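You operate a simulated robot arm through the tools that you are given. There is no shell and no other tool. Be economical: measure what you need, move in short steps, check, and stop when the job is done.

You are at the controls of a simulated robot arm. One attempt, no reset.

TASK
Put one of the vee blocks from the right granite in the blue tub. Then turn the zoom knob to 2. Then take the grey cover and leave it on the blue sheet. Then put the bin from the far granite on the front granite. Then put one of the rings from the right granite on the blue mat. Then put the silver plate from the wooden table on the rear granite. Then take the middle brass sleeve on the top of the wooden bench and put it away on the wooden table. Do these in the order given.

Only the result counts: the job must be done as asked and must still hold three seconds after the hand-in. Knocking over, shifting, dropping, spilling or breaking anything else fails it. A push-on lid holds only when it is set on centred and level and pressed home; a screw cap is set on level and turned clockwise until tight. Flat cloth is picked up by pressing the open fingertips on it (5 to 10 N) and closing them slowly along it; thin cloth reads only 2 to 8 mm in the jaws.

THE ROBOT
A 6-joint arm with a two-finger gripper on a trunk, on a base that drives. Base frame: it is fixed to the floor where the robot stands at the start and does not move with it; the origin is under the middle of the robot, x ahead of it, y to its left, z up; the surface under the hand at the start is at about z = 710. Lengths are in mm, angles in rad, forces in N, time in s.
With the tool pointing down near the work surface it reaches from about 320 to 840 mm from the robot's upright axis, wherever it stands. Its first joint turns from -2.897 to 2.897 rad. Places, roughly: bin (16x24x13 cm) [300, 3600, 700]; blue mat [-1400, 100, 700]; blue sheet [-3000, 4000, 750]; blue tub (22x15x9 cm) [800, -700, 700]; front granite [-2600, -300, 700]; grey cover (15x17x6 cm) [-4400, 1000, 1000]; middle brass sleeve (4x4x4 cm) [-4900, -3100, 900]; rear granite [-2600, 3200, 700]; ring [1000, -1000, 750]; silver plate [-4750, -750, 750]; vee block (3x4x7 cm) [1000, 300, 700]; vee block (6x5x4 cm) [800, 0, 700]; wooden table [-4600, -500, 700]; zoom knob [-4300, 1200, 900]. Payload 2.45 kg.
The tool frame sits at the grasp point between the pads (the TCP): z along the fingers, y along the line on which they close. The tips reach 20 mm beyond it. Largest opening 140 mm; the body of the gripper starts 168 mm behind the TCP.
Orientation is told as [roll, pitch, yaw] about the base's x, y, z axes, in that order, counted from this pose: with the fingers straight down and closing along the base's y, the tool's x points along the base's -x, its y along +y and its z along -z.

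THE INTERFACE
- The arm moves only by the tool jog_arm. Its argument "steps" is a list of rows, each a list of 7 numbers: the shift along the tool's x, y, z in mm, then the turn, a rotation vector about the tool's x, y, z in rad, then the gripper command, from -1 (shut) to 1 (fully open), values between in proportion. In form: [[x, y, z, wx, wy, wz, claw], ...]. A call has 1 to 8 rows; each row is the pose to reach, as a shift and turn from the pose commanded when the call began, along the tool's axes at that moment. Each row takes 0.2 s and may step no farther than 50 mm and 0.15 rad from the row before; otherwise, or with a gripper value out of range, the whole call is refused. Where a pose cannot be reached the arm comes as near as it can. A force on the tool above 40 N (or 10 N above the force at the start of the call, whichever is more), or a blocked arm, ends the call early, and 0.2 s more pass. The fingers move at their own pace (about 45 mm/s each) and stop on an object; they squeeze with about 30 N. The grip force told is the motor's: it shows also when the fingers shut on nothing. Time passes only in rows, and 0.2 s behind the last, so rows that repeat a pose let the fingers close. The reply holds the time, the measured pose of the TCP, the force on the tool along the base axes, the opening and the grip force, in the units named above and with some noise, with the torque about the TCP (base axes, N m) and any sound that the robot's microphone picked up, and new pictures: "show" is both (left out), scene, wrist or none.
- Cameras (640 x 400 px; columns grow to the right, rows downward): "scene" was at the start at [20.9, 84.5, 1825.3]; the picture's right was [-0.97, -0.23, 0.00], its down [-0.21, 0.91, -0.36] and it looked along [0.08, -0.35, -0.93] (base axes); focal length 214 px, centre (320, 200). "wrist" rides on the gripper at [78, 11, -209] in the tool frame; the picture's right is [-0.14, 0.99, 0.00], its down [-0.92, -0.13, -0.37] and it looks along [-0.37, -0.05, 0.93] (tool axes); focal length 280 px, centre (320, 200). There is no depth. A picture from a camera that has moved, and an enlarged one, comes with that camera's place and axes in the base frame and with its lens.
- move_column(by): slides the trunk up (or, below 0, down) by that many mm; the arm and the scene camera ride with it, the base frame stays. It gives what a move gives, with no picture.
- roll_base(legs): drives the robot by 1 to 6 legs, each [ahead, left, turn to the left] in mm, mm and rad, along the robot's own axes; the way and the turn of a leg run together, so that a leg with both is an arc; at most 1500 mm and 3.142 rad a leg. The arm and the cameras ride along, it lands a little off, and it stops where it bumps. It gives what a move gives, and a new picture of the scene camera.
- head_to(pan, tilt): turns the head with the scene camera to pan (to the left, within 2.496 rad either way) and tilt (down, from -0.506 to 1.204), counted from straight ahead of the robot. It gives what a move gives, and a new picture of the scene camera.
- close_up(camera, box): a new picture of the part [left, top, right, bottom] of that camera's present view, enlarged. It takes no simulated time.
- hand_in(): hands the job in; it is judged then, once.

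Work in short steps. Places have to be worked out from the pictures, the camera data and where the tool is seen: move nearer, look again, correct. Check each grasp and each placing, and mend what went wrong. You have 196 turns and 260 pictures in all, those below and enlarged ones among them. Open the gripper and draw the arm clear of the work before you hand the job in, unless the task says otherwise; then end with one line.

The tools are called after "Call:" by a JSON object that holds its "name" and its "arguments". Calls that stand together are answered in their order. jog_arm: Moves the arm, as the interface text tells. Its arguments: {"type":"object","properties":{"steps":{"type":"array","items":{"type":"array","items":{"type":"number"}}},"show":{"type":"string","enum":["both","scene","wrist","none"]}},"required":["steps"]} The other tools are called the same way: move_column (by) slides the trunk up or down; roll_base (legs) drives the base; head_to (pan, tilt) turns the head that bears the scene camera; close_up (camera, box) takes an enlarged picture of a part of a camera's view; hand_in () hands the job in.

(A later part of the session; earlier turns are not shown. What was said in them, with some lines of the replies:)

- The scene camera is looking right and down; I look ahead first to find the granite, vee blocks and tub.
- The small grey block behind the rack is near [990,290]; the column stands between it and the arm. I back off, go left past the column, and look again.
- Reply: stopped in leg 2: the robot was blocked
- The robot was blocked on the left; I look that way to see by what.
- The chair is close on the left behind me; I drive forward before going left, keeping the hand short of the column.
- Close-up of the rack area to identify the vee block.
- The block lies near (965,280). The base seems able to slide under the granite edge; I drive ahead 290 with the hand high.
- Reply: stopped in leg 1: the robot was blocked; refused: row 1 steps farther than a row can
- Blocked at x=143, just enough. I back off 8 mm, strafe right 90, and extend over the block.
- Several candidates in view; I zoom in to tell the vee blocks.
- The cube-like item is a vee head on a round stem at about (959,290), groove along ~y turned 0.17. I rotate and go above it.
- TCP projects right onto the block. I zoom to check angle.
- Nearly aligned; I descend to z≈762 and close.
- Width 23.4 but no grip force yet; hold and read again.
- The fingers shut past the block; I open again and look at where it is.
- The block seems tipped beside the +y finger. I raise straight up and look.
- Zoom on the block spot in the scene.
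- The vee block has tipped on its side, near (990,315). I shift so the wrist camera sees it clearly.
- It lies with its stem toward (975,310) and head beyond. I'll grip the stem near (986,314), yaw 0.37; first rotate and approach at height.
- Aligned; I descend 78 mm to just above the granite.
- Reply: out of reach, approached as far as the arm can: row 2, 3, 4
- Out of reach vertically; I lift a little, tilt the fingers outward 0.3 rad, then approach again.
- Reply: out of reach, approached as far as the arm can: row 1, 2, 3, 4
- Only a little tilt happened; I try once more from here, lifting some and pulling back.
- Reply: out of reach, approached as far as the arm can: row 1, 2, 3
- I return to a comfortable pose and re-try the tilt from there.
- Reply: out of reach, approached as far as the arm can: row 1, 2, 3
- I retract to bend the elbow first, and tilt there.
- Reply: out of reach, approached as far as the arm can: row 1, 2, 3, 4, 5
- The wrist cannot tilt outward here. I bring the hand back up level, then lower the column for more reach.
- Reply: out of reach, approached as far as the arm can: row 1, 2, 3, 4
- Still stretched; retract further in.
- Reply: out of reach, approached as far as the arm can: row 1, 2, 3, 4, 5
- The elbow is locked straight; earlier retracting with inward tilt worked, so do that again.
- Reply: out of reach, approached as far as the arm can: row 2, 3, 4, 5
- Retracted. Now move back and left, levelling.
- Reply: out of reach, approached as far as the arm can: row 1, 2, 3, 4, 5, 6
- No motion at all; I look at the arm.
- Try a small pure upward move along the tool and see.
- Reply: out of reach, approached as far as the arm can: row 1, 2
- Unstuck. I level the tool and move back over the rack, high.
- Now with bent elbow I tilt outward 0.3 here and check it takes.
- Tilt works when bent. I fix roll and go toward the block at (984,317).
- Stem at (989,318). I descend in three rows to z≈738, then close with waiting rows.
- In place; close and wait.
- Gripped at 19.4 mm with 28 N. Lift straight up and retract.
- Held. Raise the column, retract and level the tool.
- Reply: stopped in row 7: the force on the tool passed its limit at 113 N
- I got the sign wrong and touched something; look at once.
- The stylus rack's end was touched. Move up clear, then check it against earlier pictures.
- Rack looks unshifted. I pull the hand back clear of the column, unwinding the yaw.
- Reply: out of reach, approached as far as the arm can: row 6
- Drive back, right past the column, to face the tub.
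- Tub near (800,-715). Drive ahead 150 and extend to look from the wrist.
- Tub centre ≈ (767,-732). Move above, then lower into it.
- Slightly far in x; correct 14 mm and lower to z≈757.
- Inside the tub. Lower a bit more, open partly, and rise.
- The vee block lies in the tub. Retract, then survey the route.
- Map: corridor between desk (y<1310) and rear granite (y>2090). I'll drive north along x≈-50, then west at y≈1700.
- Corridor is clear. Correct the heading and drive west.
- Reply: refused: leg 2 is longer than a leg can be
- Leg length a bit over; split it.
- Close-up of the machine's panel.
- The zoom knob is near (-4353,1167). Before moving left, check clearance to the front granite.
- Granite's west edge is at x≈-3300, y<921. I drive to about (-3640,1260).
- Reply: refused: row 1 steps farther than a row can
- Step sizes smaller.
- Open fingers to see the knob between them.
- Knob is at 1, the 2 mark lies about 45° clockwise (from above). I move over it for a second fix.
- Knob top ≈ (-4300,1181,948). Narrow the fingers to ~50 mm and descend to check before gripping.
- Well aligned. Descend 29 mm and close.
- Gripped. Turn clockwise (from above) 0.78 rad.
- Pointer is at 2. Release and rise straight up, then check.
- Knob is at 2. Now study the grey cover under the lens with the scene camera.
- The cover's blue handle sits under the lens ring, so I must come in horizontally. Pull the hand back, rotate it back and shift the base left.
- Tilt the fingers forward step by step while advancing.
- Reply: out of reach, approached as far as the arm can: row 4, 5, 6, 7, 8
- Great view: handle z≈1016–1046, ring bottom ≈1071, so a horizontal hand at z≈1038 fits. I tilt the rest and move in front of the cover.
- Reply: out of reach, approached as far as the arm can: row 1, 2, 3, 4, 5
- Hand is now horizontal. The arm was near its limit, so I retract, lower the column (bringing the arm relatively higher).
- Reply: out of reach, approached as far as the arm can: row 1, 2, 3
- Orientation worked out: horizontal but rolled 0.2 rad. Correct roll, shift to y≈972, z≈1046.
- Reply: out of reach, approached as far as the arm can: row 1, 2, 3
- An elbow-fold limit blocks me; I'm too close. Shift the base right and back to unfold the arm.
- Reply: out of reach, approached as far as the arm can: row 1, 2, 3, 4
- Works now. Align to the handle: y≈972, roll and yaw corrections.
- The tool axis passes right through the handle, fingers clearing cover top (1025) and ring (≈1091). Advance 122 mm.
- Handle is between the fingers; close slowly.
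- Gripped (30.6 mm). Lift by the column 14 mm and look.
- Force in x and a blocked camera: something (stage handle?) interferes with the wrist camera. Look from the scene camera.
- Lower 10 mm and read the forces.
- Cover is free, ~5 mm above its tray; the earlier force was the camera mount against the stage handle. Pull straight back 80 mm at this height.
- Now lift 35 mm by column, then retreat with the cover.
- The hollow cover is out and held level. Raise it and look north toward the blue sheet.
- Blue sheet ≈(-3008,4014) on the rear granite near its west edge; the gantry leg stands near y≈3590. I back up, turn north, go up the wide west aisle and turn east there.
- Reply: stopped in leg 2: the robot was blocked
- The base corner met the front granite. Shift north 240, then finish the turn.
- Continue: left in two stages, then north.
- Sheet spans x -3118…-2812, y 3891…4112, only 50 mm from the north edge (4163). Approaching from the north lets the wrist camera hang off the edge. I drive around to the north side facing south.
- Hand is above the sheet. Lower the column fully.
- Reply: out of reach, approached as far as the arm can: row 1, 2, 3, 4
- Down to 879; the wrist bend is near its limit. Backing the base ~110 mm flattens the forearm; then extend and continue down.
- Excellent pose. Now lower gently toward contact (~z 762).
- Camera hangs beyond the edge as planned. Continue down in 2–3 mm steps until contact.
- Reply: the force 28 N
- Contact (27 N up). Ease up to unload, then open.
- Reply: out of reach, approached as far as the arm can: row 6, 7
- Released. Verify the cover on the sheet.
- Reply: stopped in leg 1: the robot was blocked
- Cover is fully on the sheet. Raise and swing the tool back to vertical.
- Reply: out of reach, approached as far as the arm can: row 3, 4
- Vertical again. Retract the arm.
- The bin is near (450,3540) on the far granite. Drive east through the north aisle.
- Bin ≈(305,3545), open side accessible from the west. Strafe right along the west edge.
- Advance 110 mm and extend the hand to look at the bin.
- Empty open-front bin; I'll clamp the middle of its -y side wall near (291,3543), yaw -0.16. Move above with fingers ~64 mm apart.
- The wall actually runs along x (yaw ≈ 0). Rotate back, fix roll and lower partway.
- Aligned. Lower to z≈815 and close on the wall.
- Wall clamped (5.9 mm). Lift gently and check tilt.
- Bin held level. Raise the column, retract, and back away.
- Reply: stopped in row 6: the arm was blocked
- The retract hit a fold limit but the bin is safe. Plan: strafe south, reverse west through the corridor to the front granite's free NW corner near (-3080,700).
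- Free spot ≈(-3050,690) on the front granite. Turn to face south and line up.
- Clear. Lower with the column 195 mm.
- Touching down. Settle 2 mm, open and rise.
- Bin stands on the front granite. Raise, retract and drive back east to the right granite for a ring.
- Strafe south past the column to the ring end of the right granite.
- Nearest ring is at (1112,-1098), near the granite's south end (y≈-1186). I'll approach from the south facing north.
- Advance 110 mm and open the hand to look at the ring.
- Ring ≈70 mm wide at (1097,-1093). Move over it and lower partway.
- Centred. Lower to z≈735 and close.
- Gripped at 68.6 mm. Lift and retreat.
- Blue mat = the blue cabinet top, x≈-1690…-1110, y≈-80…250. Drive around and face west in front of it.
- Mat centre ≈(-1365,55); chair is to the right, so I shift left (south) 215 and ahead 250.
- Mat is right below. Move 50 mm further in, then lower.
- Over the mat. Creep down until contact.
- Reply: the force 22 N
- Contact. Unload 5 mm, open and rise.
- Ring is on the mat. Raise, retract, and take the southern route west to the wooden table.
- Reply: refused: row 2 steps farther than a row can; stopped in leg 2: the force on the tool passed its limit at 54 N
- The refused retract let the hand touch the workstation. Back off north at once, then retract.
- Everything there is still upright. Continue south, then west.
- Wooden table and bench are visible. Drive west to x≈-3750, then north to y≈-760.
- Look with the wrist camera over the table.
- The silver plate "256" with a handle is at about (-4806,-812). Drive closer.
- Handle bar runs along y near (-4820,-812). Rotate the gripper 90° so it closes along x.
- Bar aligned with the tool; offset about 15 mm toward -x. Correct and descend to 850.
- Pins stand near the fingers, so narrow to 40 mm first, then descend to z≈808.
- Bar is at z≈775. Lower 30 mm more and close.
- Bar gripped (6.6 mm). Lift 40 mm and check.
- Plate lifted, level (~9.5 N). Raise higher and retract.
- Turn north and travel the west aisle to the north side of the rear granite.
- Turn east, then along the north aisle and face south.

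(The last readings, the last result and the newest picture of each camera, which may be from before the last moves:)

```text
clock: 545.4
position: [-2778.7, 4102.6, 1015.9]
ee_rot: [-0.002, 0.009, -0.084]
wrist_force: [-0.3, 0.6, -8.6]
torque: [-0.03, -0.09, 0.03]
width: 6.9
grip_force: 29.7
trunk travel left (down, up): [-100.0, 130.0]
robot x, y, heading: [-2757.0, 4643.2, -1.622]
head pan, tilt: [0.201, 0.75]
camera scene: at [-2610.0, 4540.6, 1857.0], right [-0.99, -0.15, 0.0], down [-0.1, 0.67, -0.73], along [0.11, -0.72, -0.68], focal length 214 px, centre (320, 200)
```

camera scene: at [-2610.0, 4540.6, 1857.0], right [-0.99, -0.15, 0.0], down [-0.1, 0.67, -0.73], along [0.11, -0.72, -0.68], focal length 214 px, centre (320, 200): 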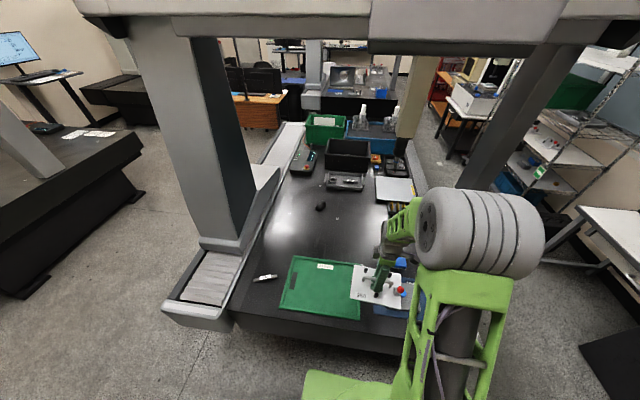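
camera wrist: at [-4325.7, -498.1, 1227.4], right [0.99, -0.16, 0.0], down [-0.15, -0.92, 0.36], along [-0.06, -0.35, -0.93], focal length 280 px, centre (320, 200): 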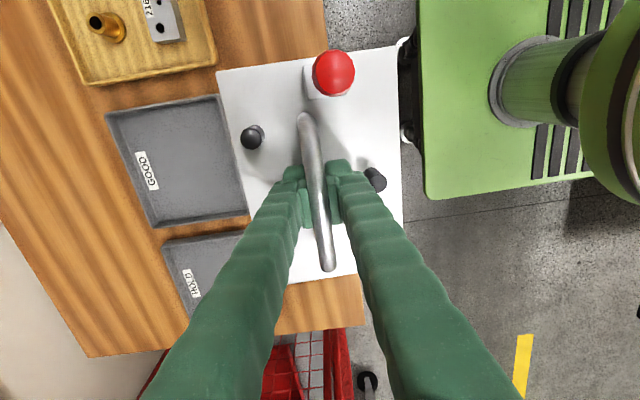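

A wide free area lies around (-2690,3730). Move up to the edge and extend there.

Call:
{"name": "roll_base", "arguments": {"legs": [[145, 0, 0.05]]}}

Call:
{"name": "jog_arm", "arguments": {"steps": [[-10, -32, 0, 0, 0, 0, -1], [-20, -64, 0, 0, 0, 0, -1], [-30, -96, 0, 0, 0, 0, -1], [-40, -128, 0, 0, 0, 0, -1], [-50, -160, 0, 0, 0, 0, -1], [-60, -192, 0, 0, 0, 0, -1], [-70, -222, 0, 0, 0, 0, -1]], "show": "both"}}

```text
clock: 546.9
position: [-2754.7, 3963.7, 1016.6]
ee_rot: [-0.002, 0.008, -0.032]
wrist_force: [0.2, 0.5, -9.6]
torque: [-0.05, -0.1, 0.03]
width: 6.9
grip_force: 30.1
trunk travel left (down, up): [-100.0, 130.0]
robot x, y, heading: [-2763.5, 4502.1, -1.573]
head pan, tilt: [0.201, 0.75]
stopped in leg 1: the robot was blocked; the commanded pose is now the measured one
camera scene: at [-2609.8, 4410.2, 1857.1], right [-0.98, -0.2, 0.0], down [-0.14, 0.67, -0.73], along [0.15, -0.72, -0.68], focal length 214 px, centre (320, 200)
```

scene: 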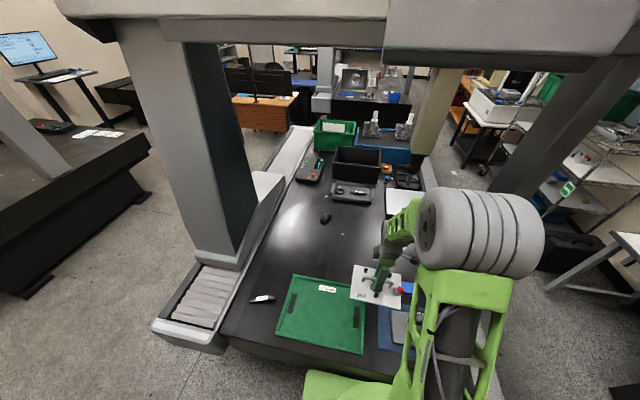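

```text
clock: 548.5
position: [-2690.2, 3736.3, 1015.7]
ee_rot: [-0.003, 0.009, -0.029]
wrist_force: [0.1, -0.2, -9.3]
torque: [0.03, -0.03, 0.03]
width: 6.8
grip_force: 30.2
trunk travel left (down, up): [-100.0, 130.0]
robot x, y, heading: [-2764.5, 4505.0, -1.571]
head pan, tilt: [0.201, 0.75]
camera scene: at [-2609.5, 4407.1, 1856.8], right [-0.98, -0.2, 0.0], down [-0.14, 0.67, -0.73], along [0.15, -0.72, -0.68], focal length 214 px, centre (320, 200)
camera wrist: at [-2765.4, 3749.7, 1225.1], right [0.17, 0.99, 0.0], down [0.92, -0.16, 0.36], along [0.35, -0.06, -0.93], focal length 280 px, centre (320, 200)
```

scene: 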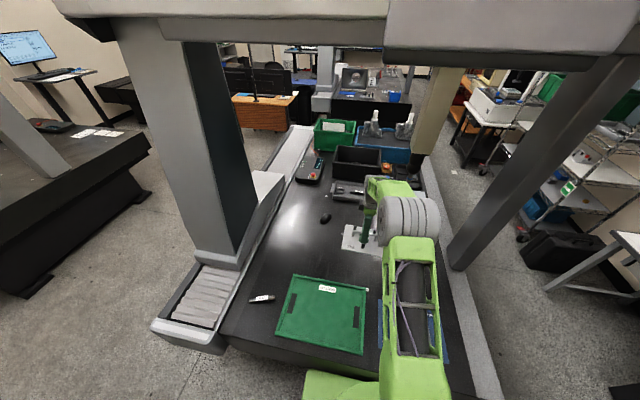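
wrist: 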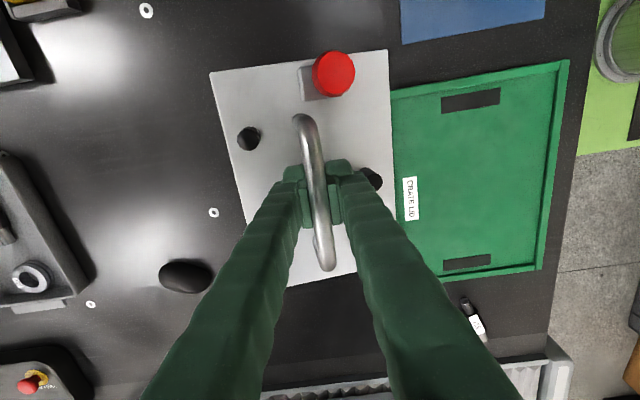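

Clear below. Lower to ~830.

Call:
{"name": "jog_arm", "arguments": {"steps": [[0, -5, 45, 0, 0, 0, -1], [0, -8, 90, 0, 0, 0, -1], [0, -8, 135, 0, 0, 0, -1], [0, -8, 175, 0, 0, 0, -1]], "show": "wrist"}}

Call:
{"name": "jog_arm", "arguments": {"steps": [[0, 0, 12, 0, 0, 0, -1], [0, 0, 22, 0, 0, 0, -1], [0, 0, 32, 0, 0, 0, -1], [0, 0, 40, 0, 0, 0, -1]], "show": "none"}}

```text
clock: 549.5
position: [-2690.3, 3727.3, 839.9]
ee_rot: [-0.006, 0.008, -0.031]
wrist_force: [-0.2, -0.8, -9.4]
torque: [0.12, -0.07, 0.04]
width: 6.6
grip_force: 30.3
trunk travel left (down, up): [-100.0, 130.0]
robot x, y, heading: [-2761.6, 4495.5, -1.57]
head pan, tilt: [0.201, 0.75]
camera wrist: at [-2766.2, 3741.5, 1049.6], right [0.17, 0.99, -0.01], down [0.92, -0.15, 0.36], along [0.36, -0.07, -0.93], focal length 280 px, centre (320, 200)
```

wrist: 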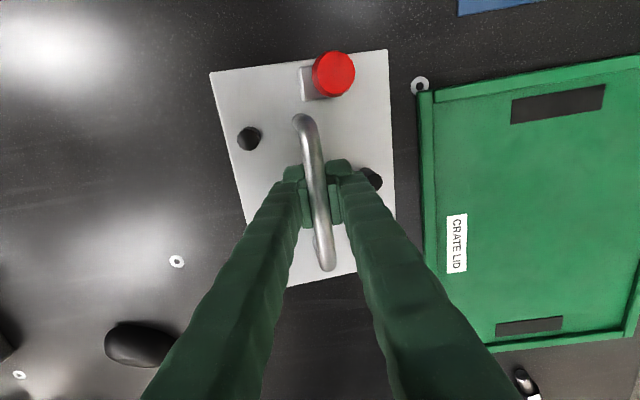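

```text
clock: 550.5
position: [-2693.1, 3729.4, 799.4]
ee_rot: [-0.001, 0.008, -0.031]
wrist_force: [0.2, -0.2, -8.7]
torque: [0.01, -0.06, 0.0]
width: 6.9
grip_force: 29.9
trunk travel left (down, up): [-100.0, 130.0]
robot x, y, heading: [-2762.8, 4500.4, -1.571]
head pan, tilt: [0.201, 0.75]
```

Still hanging; continue creeping down.

Call:
{"name": "jog_arm", "arguments": {"steps": [[0, 0, 10, 0, 0, 0, -1], [0, 0, 18, 0, 0, 0, -1], [0, 0, 24, 0, 0, 0, -1], [0, 0, 29, 0, 0, 0, -1], [0, 0, 34, 0, 0, 0, -1], [0, 0, 38, 0, 0, 0, -1]], "show": "wrist"}}

```text
clock: 551.9
position: [-2693.3, 3728.3, 762.8]
ee_rot: [-0.004, 0.008, -0.031]
wrist_force: [-0.4, -0.7, -9.8]
torque: [0.03, -0.06, -0.01]
width: 6.6
grip_force: 29.9
trunk travel left (down, up): [-100.0, 130.0]
robot x, y, heading: [-2765.5, 4503.4, -1.57]
head pan, tilt: [0.201, 0.75]
camera wrist: at [-2768.7, 3741.7, 973.2], right [0.17, 0.99, 0.0], down [0.92, -0.15, 0.36], along [0.35, -0.06, -0.93], focal length 280 px, centre (320, 200)
```

wrist: 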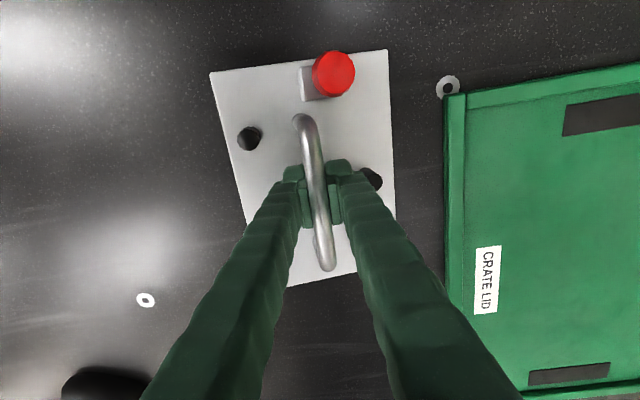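

Call:
{"name": "jog_arm", "arguments": {"steps": [[0, 0, 4, 0, 0, 0, -1], [0, 0, 8, 0, 0, 0, -1], [0, 0, 12, 0, 0, 0, -1], [0, 0, 16, 0, 0, 0, -1], [0, 0, 20, 0, 0, 0, -1]], "show": "none"}}

```text
clock: 553.1
position: [-2692.8, 3728.3, 748.7]
ee_rot: [-0.009, 0.007, -0.031]
wrist_force: [0.9, 7.2, 25.2]
torque: [-0.14, 0.03, 0.08]
width: 7.0
grip_force: 30.3
trunk travel left (down, up): [-100.0, 130.0]
robot x, y, heading: [-2764.2, 4499.3, -1.572]
head pan, tilt: [0.201, 0.75]
```

Contact at ≈750. Unload and release to 40 mm, then rise.

Call:
{"name": "jog_arm", "arguments": {"steps": [[0, 0, -5, 0, 0, 0, -1], [0, 0, -5, 0, 0, 0, -0.43], [0, 0, -5, 0, 0, 0, -0.43], [0, 0, -5, 0, 0, 0, -0.43], [0, 0, -45, 0, 0, 0, -0.43], [0, 0, -90, 0, 0, 0, -0.43], [0, 0, -135, 0, 0, 0, -0.43], [0, 0, -180, 0, 0, 0, -0.43]], "show": "wrist"}}

```text
clock: 554.9
position: [-2691.3, 3730.4, 925.8]
ee_rot: [-0.005, 0.009, -0.031]
wrist_force: [-0.3, -0.4, 0.0]
torque: [-0.03, 0.02, -0.01]
width: 39.8
grip_force: 0.0
trunk travel left (down, up): [-100.0, 130.0]
robot x, y, heading: [-2761.8, 4498.6, -1.572]
head pan, tilt: [0.201, 0.75]
camera wrist: at [-2767.1, 3743.6, 1134.5], right [0.17, 0.99, 0.0], down [0.92, -0.15, 0.36], along [0.35, -0.07, -0.93], focal length 280 px, centre (320, 200)
```

wrist: 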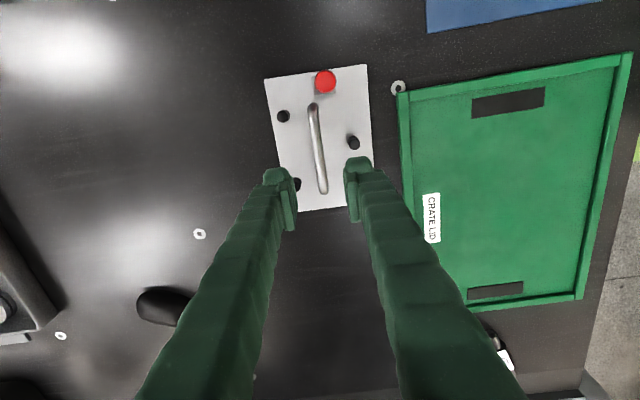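

Plate is on the rear granite. Retract and drive back toward the southwest.

Call:
{"name": "jog_arm", "arguments": {"steps": [[0, 25, -35, 0, 0, 0, -0.43], [0, 50, -70, 0, 0, 0, -0.43], [2, 85, -95, 0, 0, 0, -0.43], [4, 130, -95, 0, 0, 0, -0.43], [6, 175, -95, 0, 0, 0, -0.43], [8, 220, -95, 0, 0, 0, -0.43], [10, 260, -95, 0, 0, 0, -0.43]], "show": "scene"}}

Call:
{"name": "roll_base", "arguments": {"legs": [[-150, 0, 0], [0, -1070, 0], [1450, 0, 0], [1450, 0, 0], [600, 70, 0]]}}

```text
clock: 556.5
position: [-2692.2, 3991.3, 1021.0]
ee_rot: [-0.003, 0.009, -0.03]
wrist_force: [0.1, -0.2, 0.2]
torque: [-0.03, 0.02, 0.01]
width: 39.9
grip_force: 0.1
trunk travel left (down, up): [-100.0, 130.0]
robot x, y, heading: [-2766.2, 4502.4, -1.569]
head pan, tilt: [0.201, 0.75]
camera scene: at [-2609.8, 4409.6, 1857.1], right [-0.98, -0.2, 0.0], down [-0.14, 0.67, -0.73], along [0.15, -0.72, -0.68], focal length 214 px, centre (320, 200)
```

scene: 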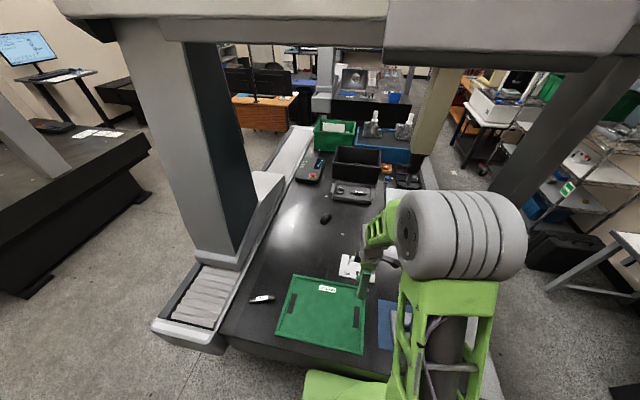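

```text
clock: 583.8
position: [-3653.7, 619.6, 1020.0]
ee_rot: [-0.003, 0.008, -0.018]
wrist_force: [0.4, -0.3, -0.4]
torque: [-0.01, 0.0, -0.01]
width: 39.9
grip_force: 0.1
trunk travel left (down, up): [-100.0, 130.0]
robot x, y, heading: [-3732.6, 1132.1, -1.561]
head pan, tilt: [0.201, 0.75]
camera scene: at [-3577.0, 1039.4, 1856.9], right [-0.98, -0.21, 0.0], down [-0.14, 0.67, -0.73], along [0.15, -0.71, -0.68], focal length 214 px, centre (320, 200)
```

scene: 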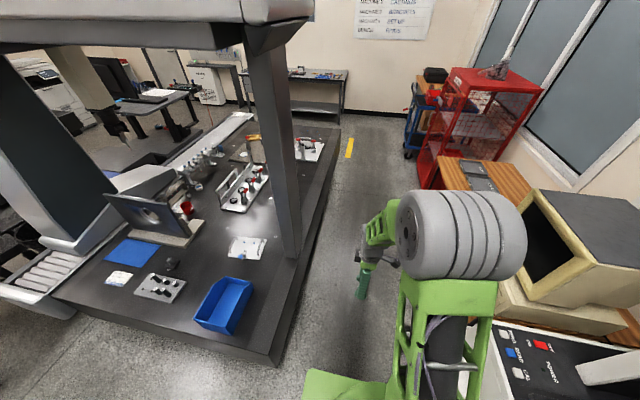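

The bin is fine on the front granite. Continue south down the aisle.

Call:
{"name": "roll_base", "arguments": {"legs": [[1450, 0, -0.01], [1450, 0, 0]]}}

Call:
{"name": "head_to", "arguments": {"pan": -0.8, "tilt": 0.65}}

```text
clock: 597.9
position: [-3588.3, -2290.2, 1019.8]
ee_rot: [-0.003, 0.009, -0.011]
wrist_force: [-0.9, -0.4, 0.0]
torque: [0.01, -0.01, -0.01]
width: 39.9
grip_force: 0.0
trunk travel left (down, up): [-100.0, 130.0]
robot x, y, heading: [-3669.5, -1778.7, -1.559]
head pan, tilt: [0.201, 0.75]
camera scene: at [-3514.6, -1869.3, 1857.0], right [-0.98, -0.22, 0.0], down [-0.15, 0.67, -0.73], along [0.16, -0.71, -0.68], focal length 214 px, centre (320, 200)
```

scene: 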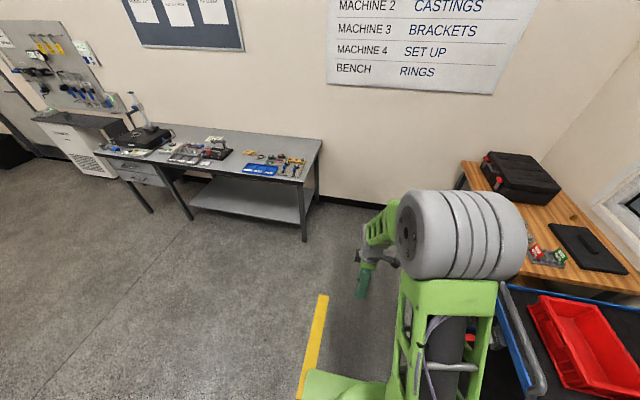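

```text
clock: 599.2
position: [-3590.3, -2288.8, 1019.6]
ee_rot: [-0.005, 0.008, -0.012]
wrist_force: [-0.5, -0.1, -0.4]
torque: [-0.02, 0.0, 0.0]
width: 40.0
grip_force: 0.1
trunk travel left (down, up): [-100.0, 130.0]
robot x, y, heading: [-3672.4, -1777.8, -1.553]
head pan, tilt: [-0.799, 0.649]
camera scene: at [-3593.7, -1849.9, 1865.6], right [-0.71, 0.7, 0.0], down [0.42, 0.43, -0.8], along [-0.56, -0.57, -0.6], focal length 214 px, centre (320, 200)
```

scene: 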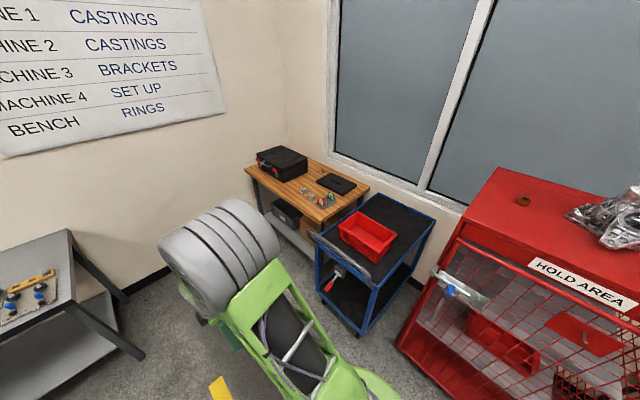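

Zoom on the wooden bench.

Call:
{"name": "close_up", "arguments": {"camera": "scene", "box": [230, 130, 390, 240]}}

```text
3.64 times, centred on (310, 185) of scene
camera zoom: at [-3593.7, -1849.9, 1865.6], right [-0.71, 0.7, 0.0], down [0.42, 0.43, -0.8], along [-0.56, -0.57, -0.6], focal length 780 px, centre (356, 254)
```

zoom: 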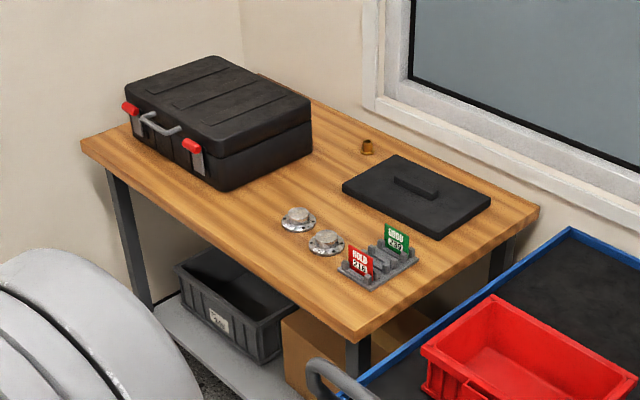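

The brass sleeve stands at about (-4853,-3097) on the bench. Drive to face it from the east.

Call:
{"name": "roll_base", "arguments": {"legs": [[1240, 0, 0], [0, 0, -1.588], [280, 0, 0]]}}

Call:
{"name": "head_to", "arguments": {"pan": 0.0, "tilt": 0.75}}

Call:
{"name": "close_up", "arguments": {"camera": "scene", "box": [200, 100, 480, 280]}}

```text
clock: 610.9
position: [-4441.5, -3116.6, 1019.9]
ee_rot: [-0.003, 0.01, -1.583]
wrist_force: [0.2, -0.4, 0.3]
torque: [0.01, -0.06, 0.04]
width: 39.8
grip_force: 0.0
trunk travel left (down, up): [-100.0, 130.0]
robot x, y, heading: [-3934.7, -3035.0, -3.126]
head pan, tilt: [-0.799, 0.649]
camera scene: at [-4004.0, -3116.2, 1865.5], right [0.7, 0.71, 0.0], down [0.43, -0.43, -0.8], along [-0.56, 0.56, -0.6], focal length 214 px, centre (320, 200)
```

scene: 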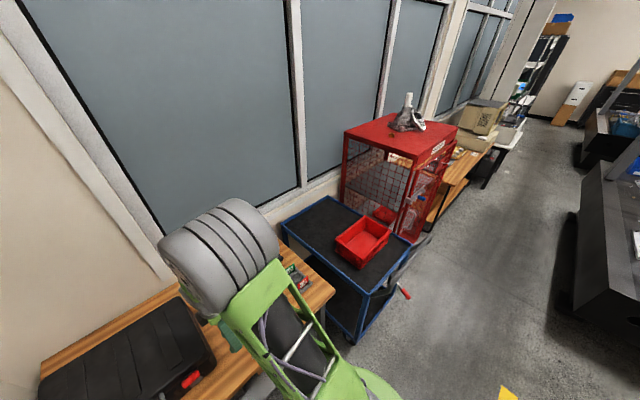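

```text
clock: 612.0
position: [-4442.4, -3115.6, 1019.3]
ee_rot: [-0.005, 0.008, -1.584]
wrist_force: [-0.1, -0.2, 0.3]
torque: [0.0, 0.01, -0.01]
width: 40.2
grip_force: 0.0
trunk travel left (down, up): [-100.0, 130.0]
robot x, y, heading: [-3935.2, -3037.0, -3.119]
head pan, tilt: [0.0, 0.75]
camera scene: at [-4024.3, -3178.7, 1857.0], right [-0.02, 1.0, 0.0], down [0.68, 0.01, -0.73], along [-0.73, -0.01, -0.68], focal length 214 px, centre (320, 200)
```

scene: 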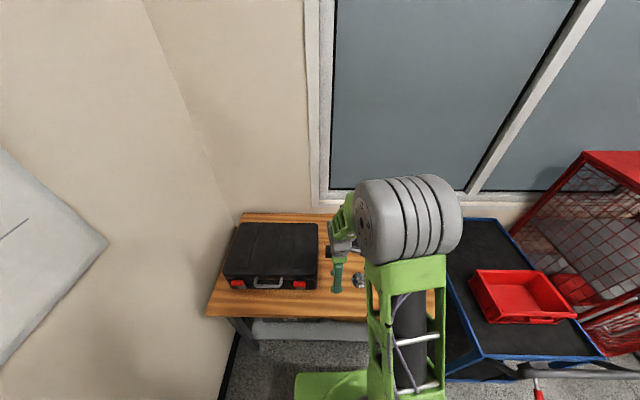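

```text
2.22 times, centred on (340, 190) of scene
camera zoom: at [-4024.3, -3178.7, 1857.0], right [-0.02, 1.0, 0.0], down [0.68, 0.01, -0.73], along [-0.73, -0.01, -0.68], focal length 477 px, centre (276, 222)
```

zoom: 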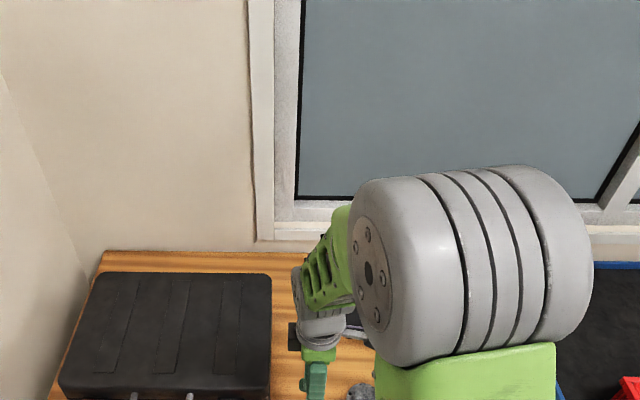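

Rotate the gripper back and extend so the wrist camera sees the sleeve.

Call:
{"name": "jog_arm", "arguments": {"steps": [[0, -15, -5, 0, 0, 0.145, 0.3], [0, -30, -10, 0, 0, 0.29, 0.6], [0, -45, -15, 0, 0, 0.435, 1], [0, -60, -20, 0, 0, 0.58, 1], [0, -75, -25, 0, 0, 0.725, 1], [0, -90, -30, 0, 0, 0.87, 1], [0, -105, -30, 0, 0, 1.015, 1], [0, -120, -30, 0, 0, 1.16, 1]], "show": "none"}}

Call:
{"name": "jog_arm", "arguments": {"steps": [[0, 0, 0, 0, 0, 0.14, 1], [0, 0, 0, 0, 0, 0.28, 1], [0, 0, 0, 0, 0, 0.41, 1], [-30, 0, 0, 0, 0, 0.41, 1], [-60, 0, 0, 0, 0, 0.41, 1]], "show": "wrist"}}

```text
clock: 613.8
position: [-4563.1, -3115.2, 1051.9]
ee_rot: [-0.009, 0.0, -2.748]
wrist_force: [0.3, 0.0, -0.4]
torque: [-0.02, -0.01, 0.02]
width: 140.0
grip_force: 0.0
trunk travel left (down, up): [-100.0, 130.0]
robot x, y, heading: [-3933.4, -3036.7, -3.127]
head pan, tilt: [0.0, 0.75]
```

```text
clock: 615.0
position: [-4618.4, -3139.5, 1050.7]
ee_rot: [-0.01, -0.004, 3.127]
wrist_force: [0.4, -0.4, -0.2]
torque: [-0.02, -0.03, 0.0]
width: 139.9
grip_force: 0.0
trunk travel left (down, up): [-100.0, 130.0]
robot x, y, heading: [-3930.4, -3038.2, -3.123]
head pan, tilt: [0.0, 0.75]
camera wrist: at [-4539.5, -3153.6, 1259.5], right [-0.15, -0.99, -0.01], down [-0.92, 0.14, 0.37], along [-0.37, 0.06, -0.93], focal length 280 px, centre (320, 200)
```

wrist: 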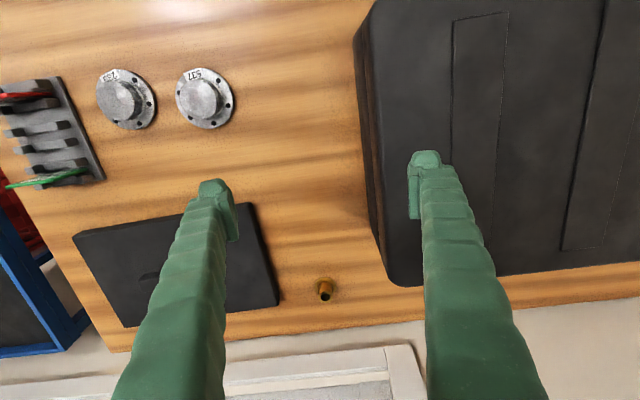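

Single sleeve at ≈(-4860,-3112). Drive ahead ~95 mm and narrow the fingers to 70 mm (toolbox on the right).

Call:
{"name": "roll_base", "arguments": {"legs": [[95, 0, -0.015]]}}

Call:
{"name": "jog_arm", "arguments": {"steps": [[-40, -10, 0, 0, 0, 0, 0], [-80, -20, 0, 0, 0, 0, 0], [-110, -28, 20, 0, 0, 0, 0], [-110, -28, 50, 0, 0, 0, 0]], "show": "wrist"}}

```text
clock: 616.1
position: [-4712.5, -3129.3, 1050.3]
ee_rot: [-0.009, -0.002, 3.112]
wrist_force: [-1.5, -0.6, -0.2]
torque: [-0.01, -0.12, -0.03]
width: 139.9
grip_force: 0.1
trunk travel left (down, up): [-100.0, 130.0]
robot x, y, heading: [-4024.0, -3039.9, -3.137]
head pan, tilt: [0.0, 0.75]
camera scene: at [-4121.9, -3178.2, 1856.8], right [0.0, 1.0, 0.0], down [0.68, 0.0, -0.73], along [-0.73, 0.0, -0.68], focal length 214 px, centre (320, 200)
```

scene: 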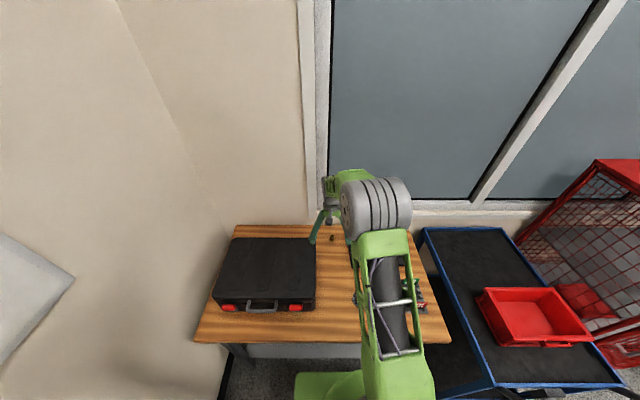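

```text
clock: 617.1
position: [-4822.1, -3096.8, 1000.1]
ee_rot: [-0.009, -0.002, 3.115]
wrist_force: [-0.2, 0.2, 0.5]
torque: [0.0, -0.02, 0.0]
width: 70.1
grip_force: 0.0
trunk travel left (down, up): [-100.0, 130.0]
robot x, y, heading: [-4023.7, -3037.4, -3.14]
head pan, tilt: [0.0, 0.75]
camera wrist: at [-4743.4, -3112.2, 1209.4], right [-0.16, -0.99, -0.01], down [-0.92, 0.15, 0.37], along [-0.37, 0.07, -0.93], focal length 280 px, centre (320, 200)
```

wrist: 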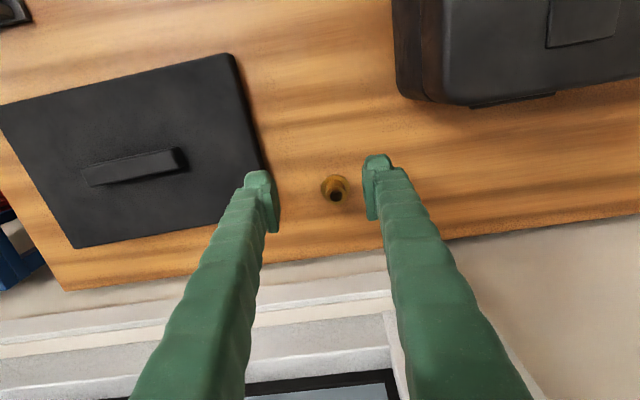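

Sleeve ≈(-4868,-3108,z≈850). Move over it and descend to 920.

Call:
{"name": "jog_arm", "arguments": {"steps": [[-20, 6, 25, 0, 0, 0, 0], [-44, 11, 50, 0, 0, 0, 0], [-44, 11, 80, 0, 0, 0, 0], [-44, 11, 80, 0, 0, 0, 0]], "show": "wrist"}}

Call:
{"name": "close_up", "arguments": {"camera": "wrist", "box": [260, 110, 400, 230]}}

```text
clock: 618.1
position: [-4865.7, -3106.8, 921.8]
ee_rot: [-0.007, -0.004, 3.113]
wrist_force: [-0.9, 0.8, -0.6]
torque: [0.0, -0.02, 0.03]
width: 69.7
grip_force: 0.0
trunk travel left (down, up): [-100.0, 130.0]
robot x, y, heading: [-4026.3, -3037.9, -3.14]
head pan, tilt: [0.0, 0.75]
camera wrist: at [-4787.1, -3122.0, 1128.7], right [-0.17, -0.99, -0.01], down [-0.92, 0.15, 0.37], along [-0.37, 0.07, -0.93], focal length 280 px, centre (320, 200)
```

wrist: 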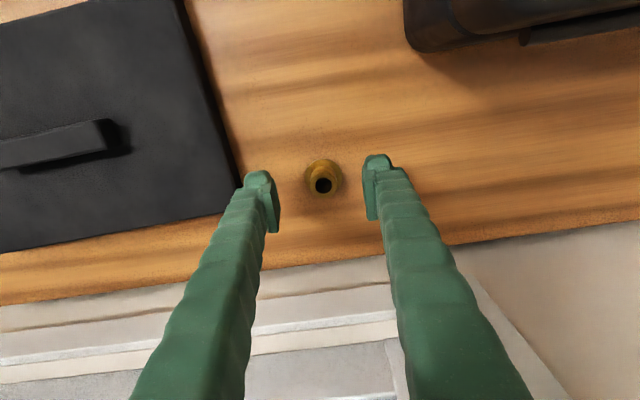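

```text
3.33 times, centred on (330, 170) of wrist
camera zoom: at [-4787.1, -3122.0, 1128.7], right [-0.17, -0.99, -0.01], down [-0.92, 0.15, 0.37], along [-0.37, 0.07, -0.93], focal length 935 px, centre (287, 300)
```

zoom: 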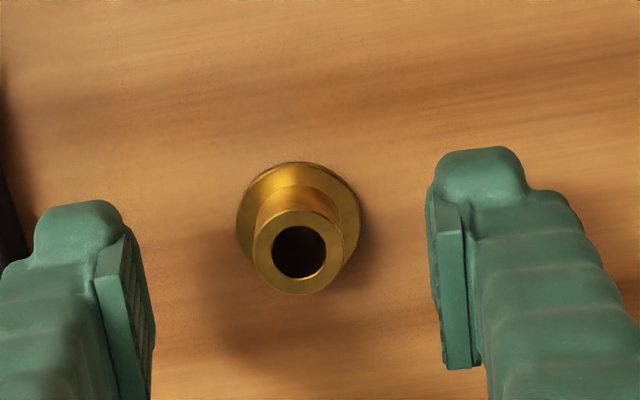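

Sleeve at (-4876,-3108), table z≈831, tube above a flange. Go 10 mm further, down to z≈860.

Call:
{"name": "jog_arm", "arguments": {"steps": [[-10, 1, 20, 0, 0, 0, 0], [-10, 1, 45, 0, 0, 0, 0], [-10, 1, 62, 0, 0, 0, 0], [-10, 1, 62, 0, 0, 0, 0]], "show": "wrist"}}

```text
clock: 619.1
position: [-4877.8, -3107.1, 858.9]
ee_rot: [-0.009, -0.002, 3.114]
wrist_force: [0.4, 0.6, 0.5]
torque: [-0.04, 0.0, 0.02]
width: 69.9
grip_force: 0.1
trunk travel left (down, up): [-100.0, 130.0]
robot x, y, heading: [-4024.6, -3035.8, -3.141]
head pan, tilt: [0.0, 0.75]
camera wrist: at [-4798.4, -3123.3, 1067.6], right [-0.17, -0.99, -0.01], down [-0.92, 0.15, 0.37], along [-0.37, 0.07, -0.93], focal length 280 px, centre (320, 200)
```

wrist: 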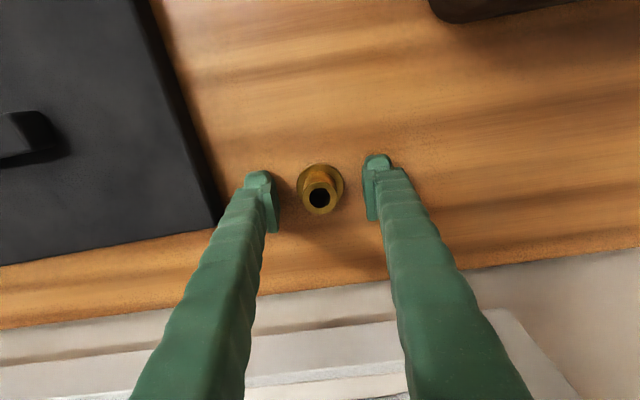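

Aligned. Close and wait.

Call:
{"name": "jog_arm", "arguments": {"steps": [[0, 0, 0, 0, 0, 0, -0.5], [0, 0, 0, 0, 0, 0, -1], [0, 0, 0, 0, 0, 0, -1], [0, 0, 0, 0, 0, 0, -1], [0, 0, 0, 0, 0, 0, -1]], "show": "none"}}

Call:
{"name": "jog_arm", "arguments": {"steps": [[0, 0, 0, 0, 0, 0, -1], [0, 0, -30, 0, 0, 0, -1], [5, 0, -75, 0, 0, 0, -1], [20, 0, -120, 0, 0, 0, -1], [50, 0, -155, 0, 0, 0, -1]], "show": "wrist"}}

```text
clock: 620.3
position: [-4878.7, -3107.9, 863.4]
ee_rot: [-0.009, -0.01, 3.113]
wrist_force: [-3.9, -3.7, 35.1]
torque: [-0.38, -0.2, -0.01]
width: 25.5
grip_force: 29.6
trunk travel left (down, up): [-100.0, 130.0]
robot x, y, heading: [-4026.2, -3035.8, -3.137]
head pan, tilt: [0.0, 0.75]
```

```text
clock: 621.5
position: [-4827.6, -3110.8, 1013.8]
ee_rot: [-0.009, -0.004, 3.113]
wrist_force: [0.0, 0.9, -1.1]
torque: [-0.01, 0.05, 0.01]
width: 25.6
grip_force: 29.7
trunk travel left (down, up): [-100.0, 130.0]
robot x, y, heading: [-4027.7, -3037.2, -3.138]
head pan, tilt: [0.0, 0.75]
camera wrist: at [-4748.4, -3126.2, 1221.5], right [-0.16, -0.99, -0.01], down [-0.92, 0.15, 0.37], along [-0.37, 0.07, -0.93], focal length 280 px, centre (320, 200)
```

wrist: 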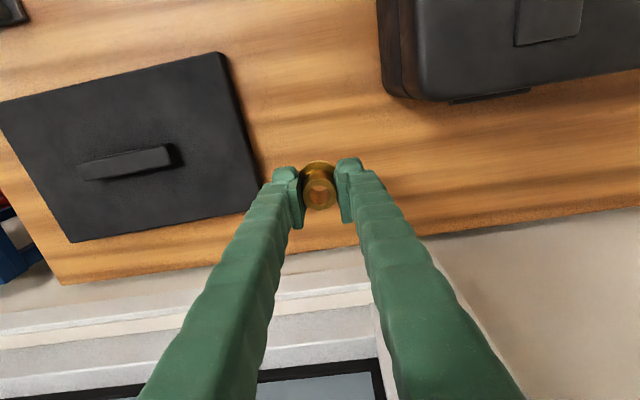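

Sleeve held. Retract, back off, strafe north to the wooden table.

Call:
{"name": "jog_arm", "arguments": {"steps": [[45, 0, 0, 0, 0, 0, -1], [90, 0, 0, 0, 0, 0, -1], [135, 0, 0, 0, 0, 0, -1], [180, 0, -5, 0, 0, 0, -1], [225, 0, -5, 0, 0, 0, -1], [265, 0, -5, 0, 0, 0, -1]], "show": "none"}}

Call:
{"name": "roll_base", "arguments": {"legs": [[-310, 0, 0], [0, -1450, 0], [0, -750, 0]]}}

```text
clock: 622.9
position: [-4559.5, -3118.2, 1016.5]
ee_rot: [-0.009, -0.007, 3.113]
wrist_force: [0.3, -0.5, -1.1]
torque: [-0.01, 0.08, 0.0]
width: 25.3
grip_force: 29.6
trunk travel left (down, up): [-100.0, 130.0]
robot x, y, heading: [-4019.9, -3037.7, -3.142]
head pan, tilt: [0.0, 0.75]
```

```text
clock: 644.0
position: [-4254.2, -925.5, 1015.9]
ee_rot: [-0.009, -0.004, 3.117]
wrist_force: [0.1, 0.8, -0.7]
torque: [-0.03, -0.01, 0.01]
width: 25.5
grip_force: 30.3
trunk travel left (down, up): [-100.0, 130.0]
robot x, y, heading: [-3721.5, -844.0, -3.138]
head pan, tilt: [0.0, 0.75]
camera scene: at [-3813.1, -983.8, 1857.0], right [-0.01, 1.0, 0.0], down [0.68, 0.0, -0.73], along [-0.73, 0.0, -0.68], focal length 214 px, centre (320, 200)
```

scene: 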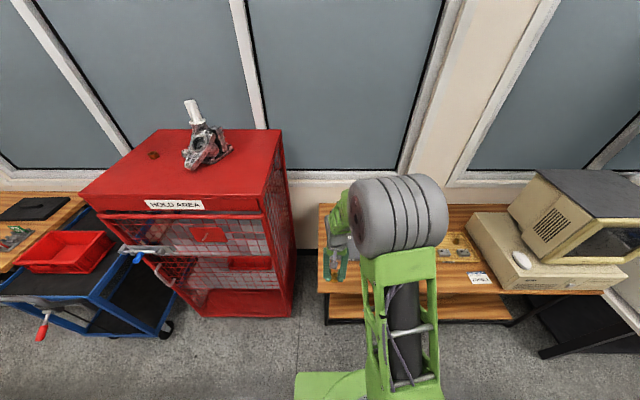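

Advance and line up with the cleared spot at about (-4808,-812).

Call:
{"name": "roll_base", "arguments": {"legs": [[0, -115, 0], [280, 0, 0]]}}

Call:
{"name": "jog_arm", "arguments": {"steps": [[-45, 0, 0, 0, 0, 0, -1], [-90, 0, 0, 0, 0, 0, -1], [-135, 0, 0, 0, 0, 0, -1], [-180, 0, 0, 0, 0, 0, -1], [-220, 0, 0, 0, 0, 0, -1]], "show": "wrist"}}

```text
clock: 647.2
position: [-4536.5, -821.0, 1015.2]
ee_rot: [-0.008, -0.002, 3.126]
wrist_force: [-0.1, -0.3, -1.1]
torque: [0.0, -0.08, 0.03]
width: 25.2
grip_force: 30.0
trunk travel left (down, up): [-100.0, 130.0]
robot x, y, heading: [-4000.2, -729.1, -3.129]
head pan, tilt: [0.0, 0.75]
camera scene: at [-4095.3, -874.3, 1856.9], right [-0.01, 1.0, 0.0], down [0.68, 0.01, -0.73], along [-0.73, -0.01, -0.68], focal length 214 px, centre (320, 200)
```

scene: 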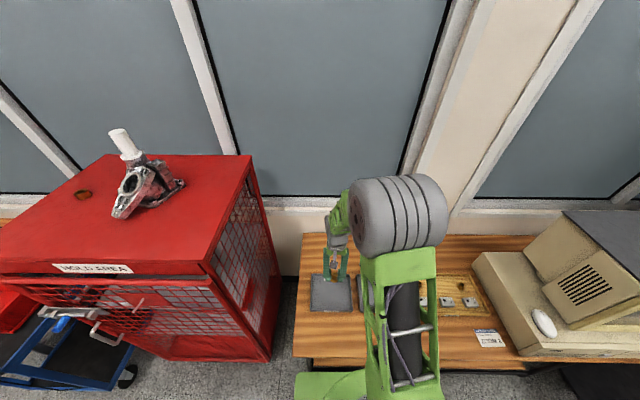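

```text
clock: 648.5
position: [-4756.2, -816.5, 1014.8]
ee_rot: [-0.008, -0.001, 3.125]
wrist_force: [-0.8, 0.4, -1.5]
torque: [0.0, 0.01, 0.01]
width: 25.5
grip_force: 29.9
trunk travel left (down, up): [-100.0, 130.0]
robot x, y, heading: [-4002.7, -733.6, -3.132]
head pan, tilt: [0.0, 0.75]
camera wrist: at [-4677.1, -830.7, 1224.3], right [-0.15, -0.99, -0.01], down [-0.92, 0.14, 0.37], along [-0.37, 0.06, -0.93], focal length 280 px, centre (320, 200)
```

wrist: 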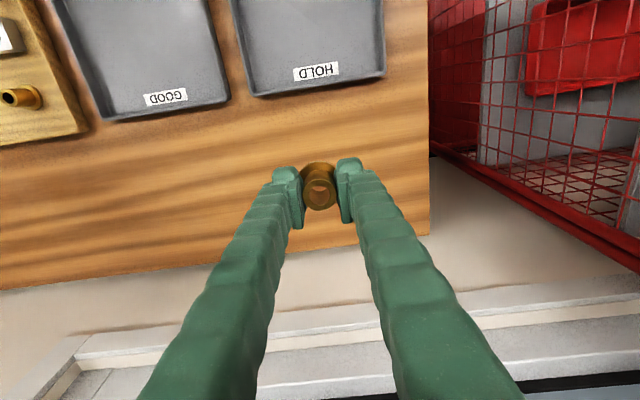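

Clear wood below. Move 35 mm further, lower to ~790.

Call:
{"name": "jog_arm", "arguments": {"steps": [[-20, 0, 40, 0, 0, 0, -1], [-35, 0, 85, 0, 0, 0, -1], [-35, 0, 130, 0, 0, 0, -1], [-35, 0, 175, 0, 0, 0, -1], [-35, 0, 220, 0, 0, 0, -1]], "show": "wrist"}}

Call:
{"name": "jog_arm", "arguments": {"steps": [[0, 0, 8, 0, 0, 0, -1], [0, 0, 14, 0, 0, 0, -1], [0, 0, 19, 0, 0, 0, -1], [0, 0, 23, 0, 0, 0, -1], [0, 0, 27, 0, 0, 0, -1]], "show": "none"}}

```text
clock: 649.6
position: [-4792.0, -812.2, 795.9]
ee_rot: [-0.009, -0.003, 3.126]
wrist_force: [-0.6, 0.5, -1.5]
torque: [-0.02, -0.02, 0.0]
width: 25.5
grip_force: 30.2
trunk travel left (down, up): [-100.0, 130.0]
robot x, y, heading: [-4002.6, -734.6, -3.127]
head pan, tilt: [0.0, 0.75]
camera wrist: at [-4713.1, -827.5, 1004.3], right [-0.15, -0.99, -0.01], down [-0.92, 0.14, 0.37], along [-0.37, 0.06, -0.93], focal length 280 px, centre (320, 200)
```

wrist: 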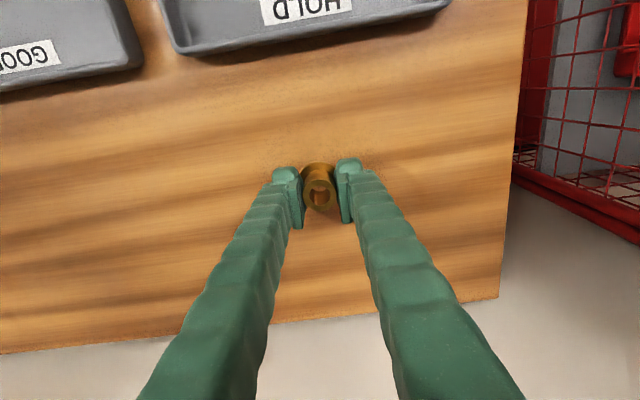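

```text
clock: 650.9
position: [-4792.1, -812.4, 770.1]
ee_rot: [-0.008, -0.005, 3.125]
wrist_force: [-1.1, 0.2, -0.8]
torque: [0.0, 0.01, 0.0]
width: 25.4
grip_force: 30.0
trunk travel left (down, up): [-100.0, 130.0]
robot x, y, heading: [-4001.4, -733.5, -3.132]
head pan, tilt: [0.0, 0.75]
```

Call:
{"name": "jog_arm", "arguments": {"steps": [[0, 0, 3, 0, 0, 0, -1], [0, 0, 6, 0, 0, 0, -1], [0, 0, 9, 0, 0, 0, -1], [0, 0, 12, 0, 0, 0, -1]], "show": "none"}}

```text
clock: 652.0
position: [-4794.5, -814.4, 764.9]
ee_rot: [-0.007, -0.012, 3.124]
wrist_force: [2.9, 1.0, 16.4]
torque: [-0.11, -0.23, 0.0]
width: 25.4
grip_force: 30.7
trunk travel left (down, up): [-100.0, 130.0]
robot x, y, heading: [-4000.7, -731.3, -3.129]
head pan, tilt: [0.0, 0.75]
stopped in row 4: the force on the tool passed its limit at 42 N (the readings are from after the stop); the commanded pose is now the measured one
```

Landed. Unload 2 mm, open wide enough, rise straight up.

Call:
{"name": "jog_arm", "arguments": {"steps": [[0, 0, -2, 0, 0, 0, -1], [0, 0, -2, 0, 0, 0, -0.1], [0, 0, -2, 0, 0, 0, -0.1], [0, 0, -2, 0, 0, 0, -0.1], [0, 0, -40, 0, 0, 0, -0.1], [0, 0, -85, 0, 0, 0, -0.1], [0, 0, -130, 0, 0, 0, -0.1], [0, 0, -175, 0, 0, 0, -0.1]], "show": "wrist"}}

Call:
{"name": "close_up", "arguments": {"camera": "wrist", "box": [250, 80, 410, 220]}}

```text
clock: 653.8
position: [-4788.4, -813.6, 939.5]
ee_rot: [-0.008, -0.008, 3.126]
wrist_force: [0.8, 0.1, -0.2]
torque: [-0.02, 0.05, 0.0]
width: 63.0
grip_force: 0.0
trunk travel left (down, up): [-100.0, 130.0]
robot x, y, heading: [-4001.8, -732.9, -3.13]
head pan, tilt: [0.0, 0.75]
camera wrist: at [-4708.4, -828.6, 1148.2], right [-0.15, -0.99, -0.01], down [-0.92, 0.14, 0.38], along [-0.37, 0.06, -0.93], focal length 280 px, centre (320, 200)
```

wrist: 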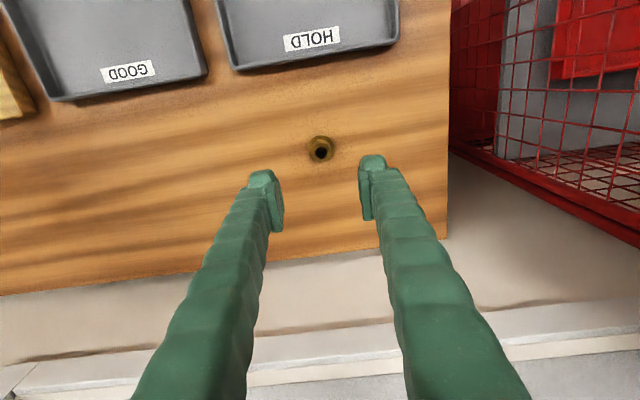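

```text
2.86 times, centred on (330, 150) of wrist
camera zoom: at [-4708.4, -828.6, 1148.2], right [-0.15, -0.99, -0.01], down [-0.92, 0.14, 0.38], along [-0.37, 0.06, -0.93], focal length 801 px, centre (291, 343)
```

zoom: 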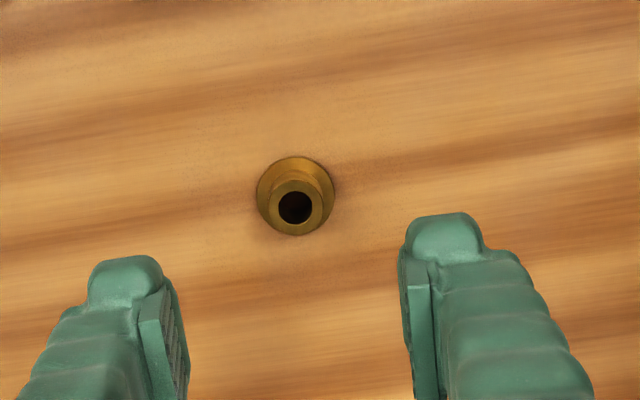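

The sleeve stands upright on the wooden table. Draw the arm clear.

Call:
{"name": "jog_arm", "arguments": {"steps": [[20, 0, -40, 0, 0, 0, 0], [60, 0, -65, 0, 0, 0, 0], [105, 0, -75, 0, 0, 0, 0], [150, 0, -75, 0, 0, 0, 0], [195, 0, -75, 0, 0, 0, 0], [240, 0, -75, 0, 0, 0, 0]], "show": "none"}}

Call:
{"name": "roll_base", "arguments": {"legs": [[-250, 0, 0]]}}

```text
clock: 655.2
position: [-4549.8, -818.1, 1011.6]
ee_rot: [-0.01, -0.008, 3.128]
wrist_force: [0.5, 0.1, 0.7]
torque: [0.01, 0.08, -0.03]
width: 69.9
grip_force: 0.1
trunk travel left (down, up): [-100.0, 130.0]
robot x, y, heading: [-4002.0, -732.9, -3.126]
head pan, tilt: [0.0, 0.75]
```

```text
clock: 657.0
position: [-4296.8, -814.9, 1011.3]
ee_rot: [-0.009, -0.009, 3.124]
wrist_force: [0.1, -0.2, -1.1]
torque: [-0.01, 0.05, -0.01]
width: 69.8
grip_force: 0.1
trunk travel left (down, up): [-100.0, 130.0]
robot x, y, heading: [-3748.5, -734.0, -3.132]
head pan, tilt: [0.0, 0.75]
camera scene: at [-3839.2, -870.6, 1857.1], right [-0.01, 1.0, 0.0], down [0.68, 0.01, -0.73], along [-0.73, -0.01, -0.68], focal length 214 px, centre (320, 200)
```

scene: 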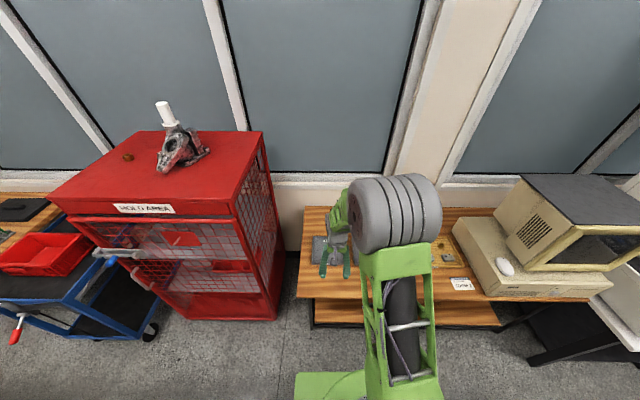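

All seven steps are done and the arm is clear; I hand the job in.

Call:
{"name": "hand_in", "arguments": {}}

```text
The job is handed in.
```

I did all seven steps in the order given, checked each with the cameras, and handed the job in. Before that, the hand hit the stylus rack (113 N) and the monitor workstation (54 N); I saw no shift in later pictures, but I couldn't rule out a few millimetres.
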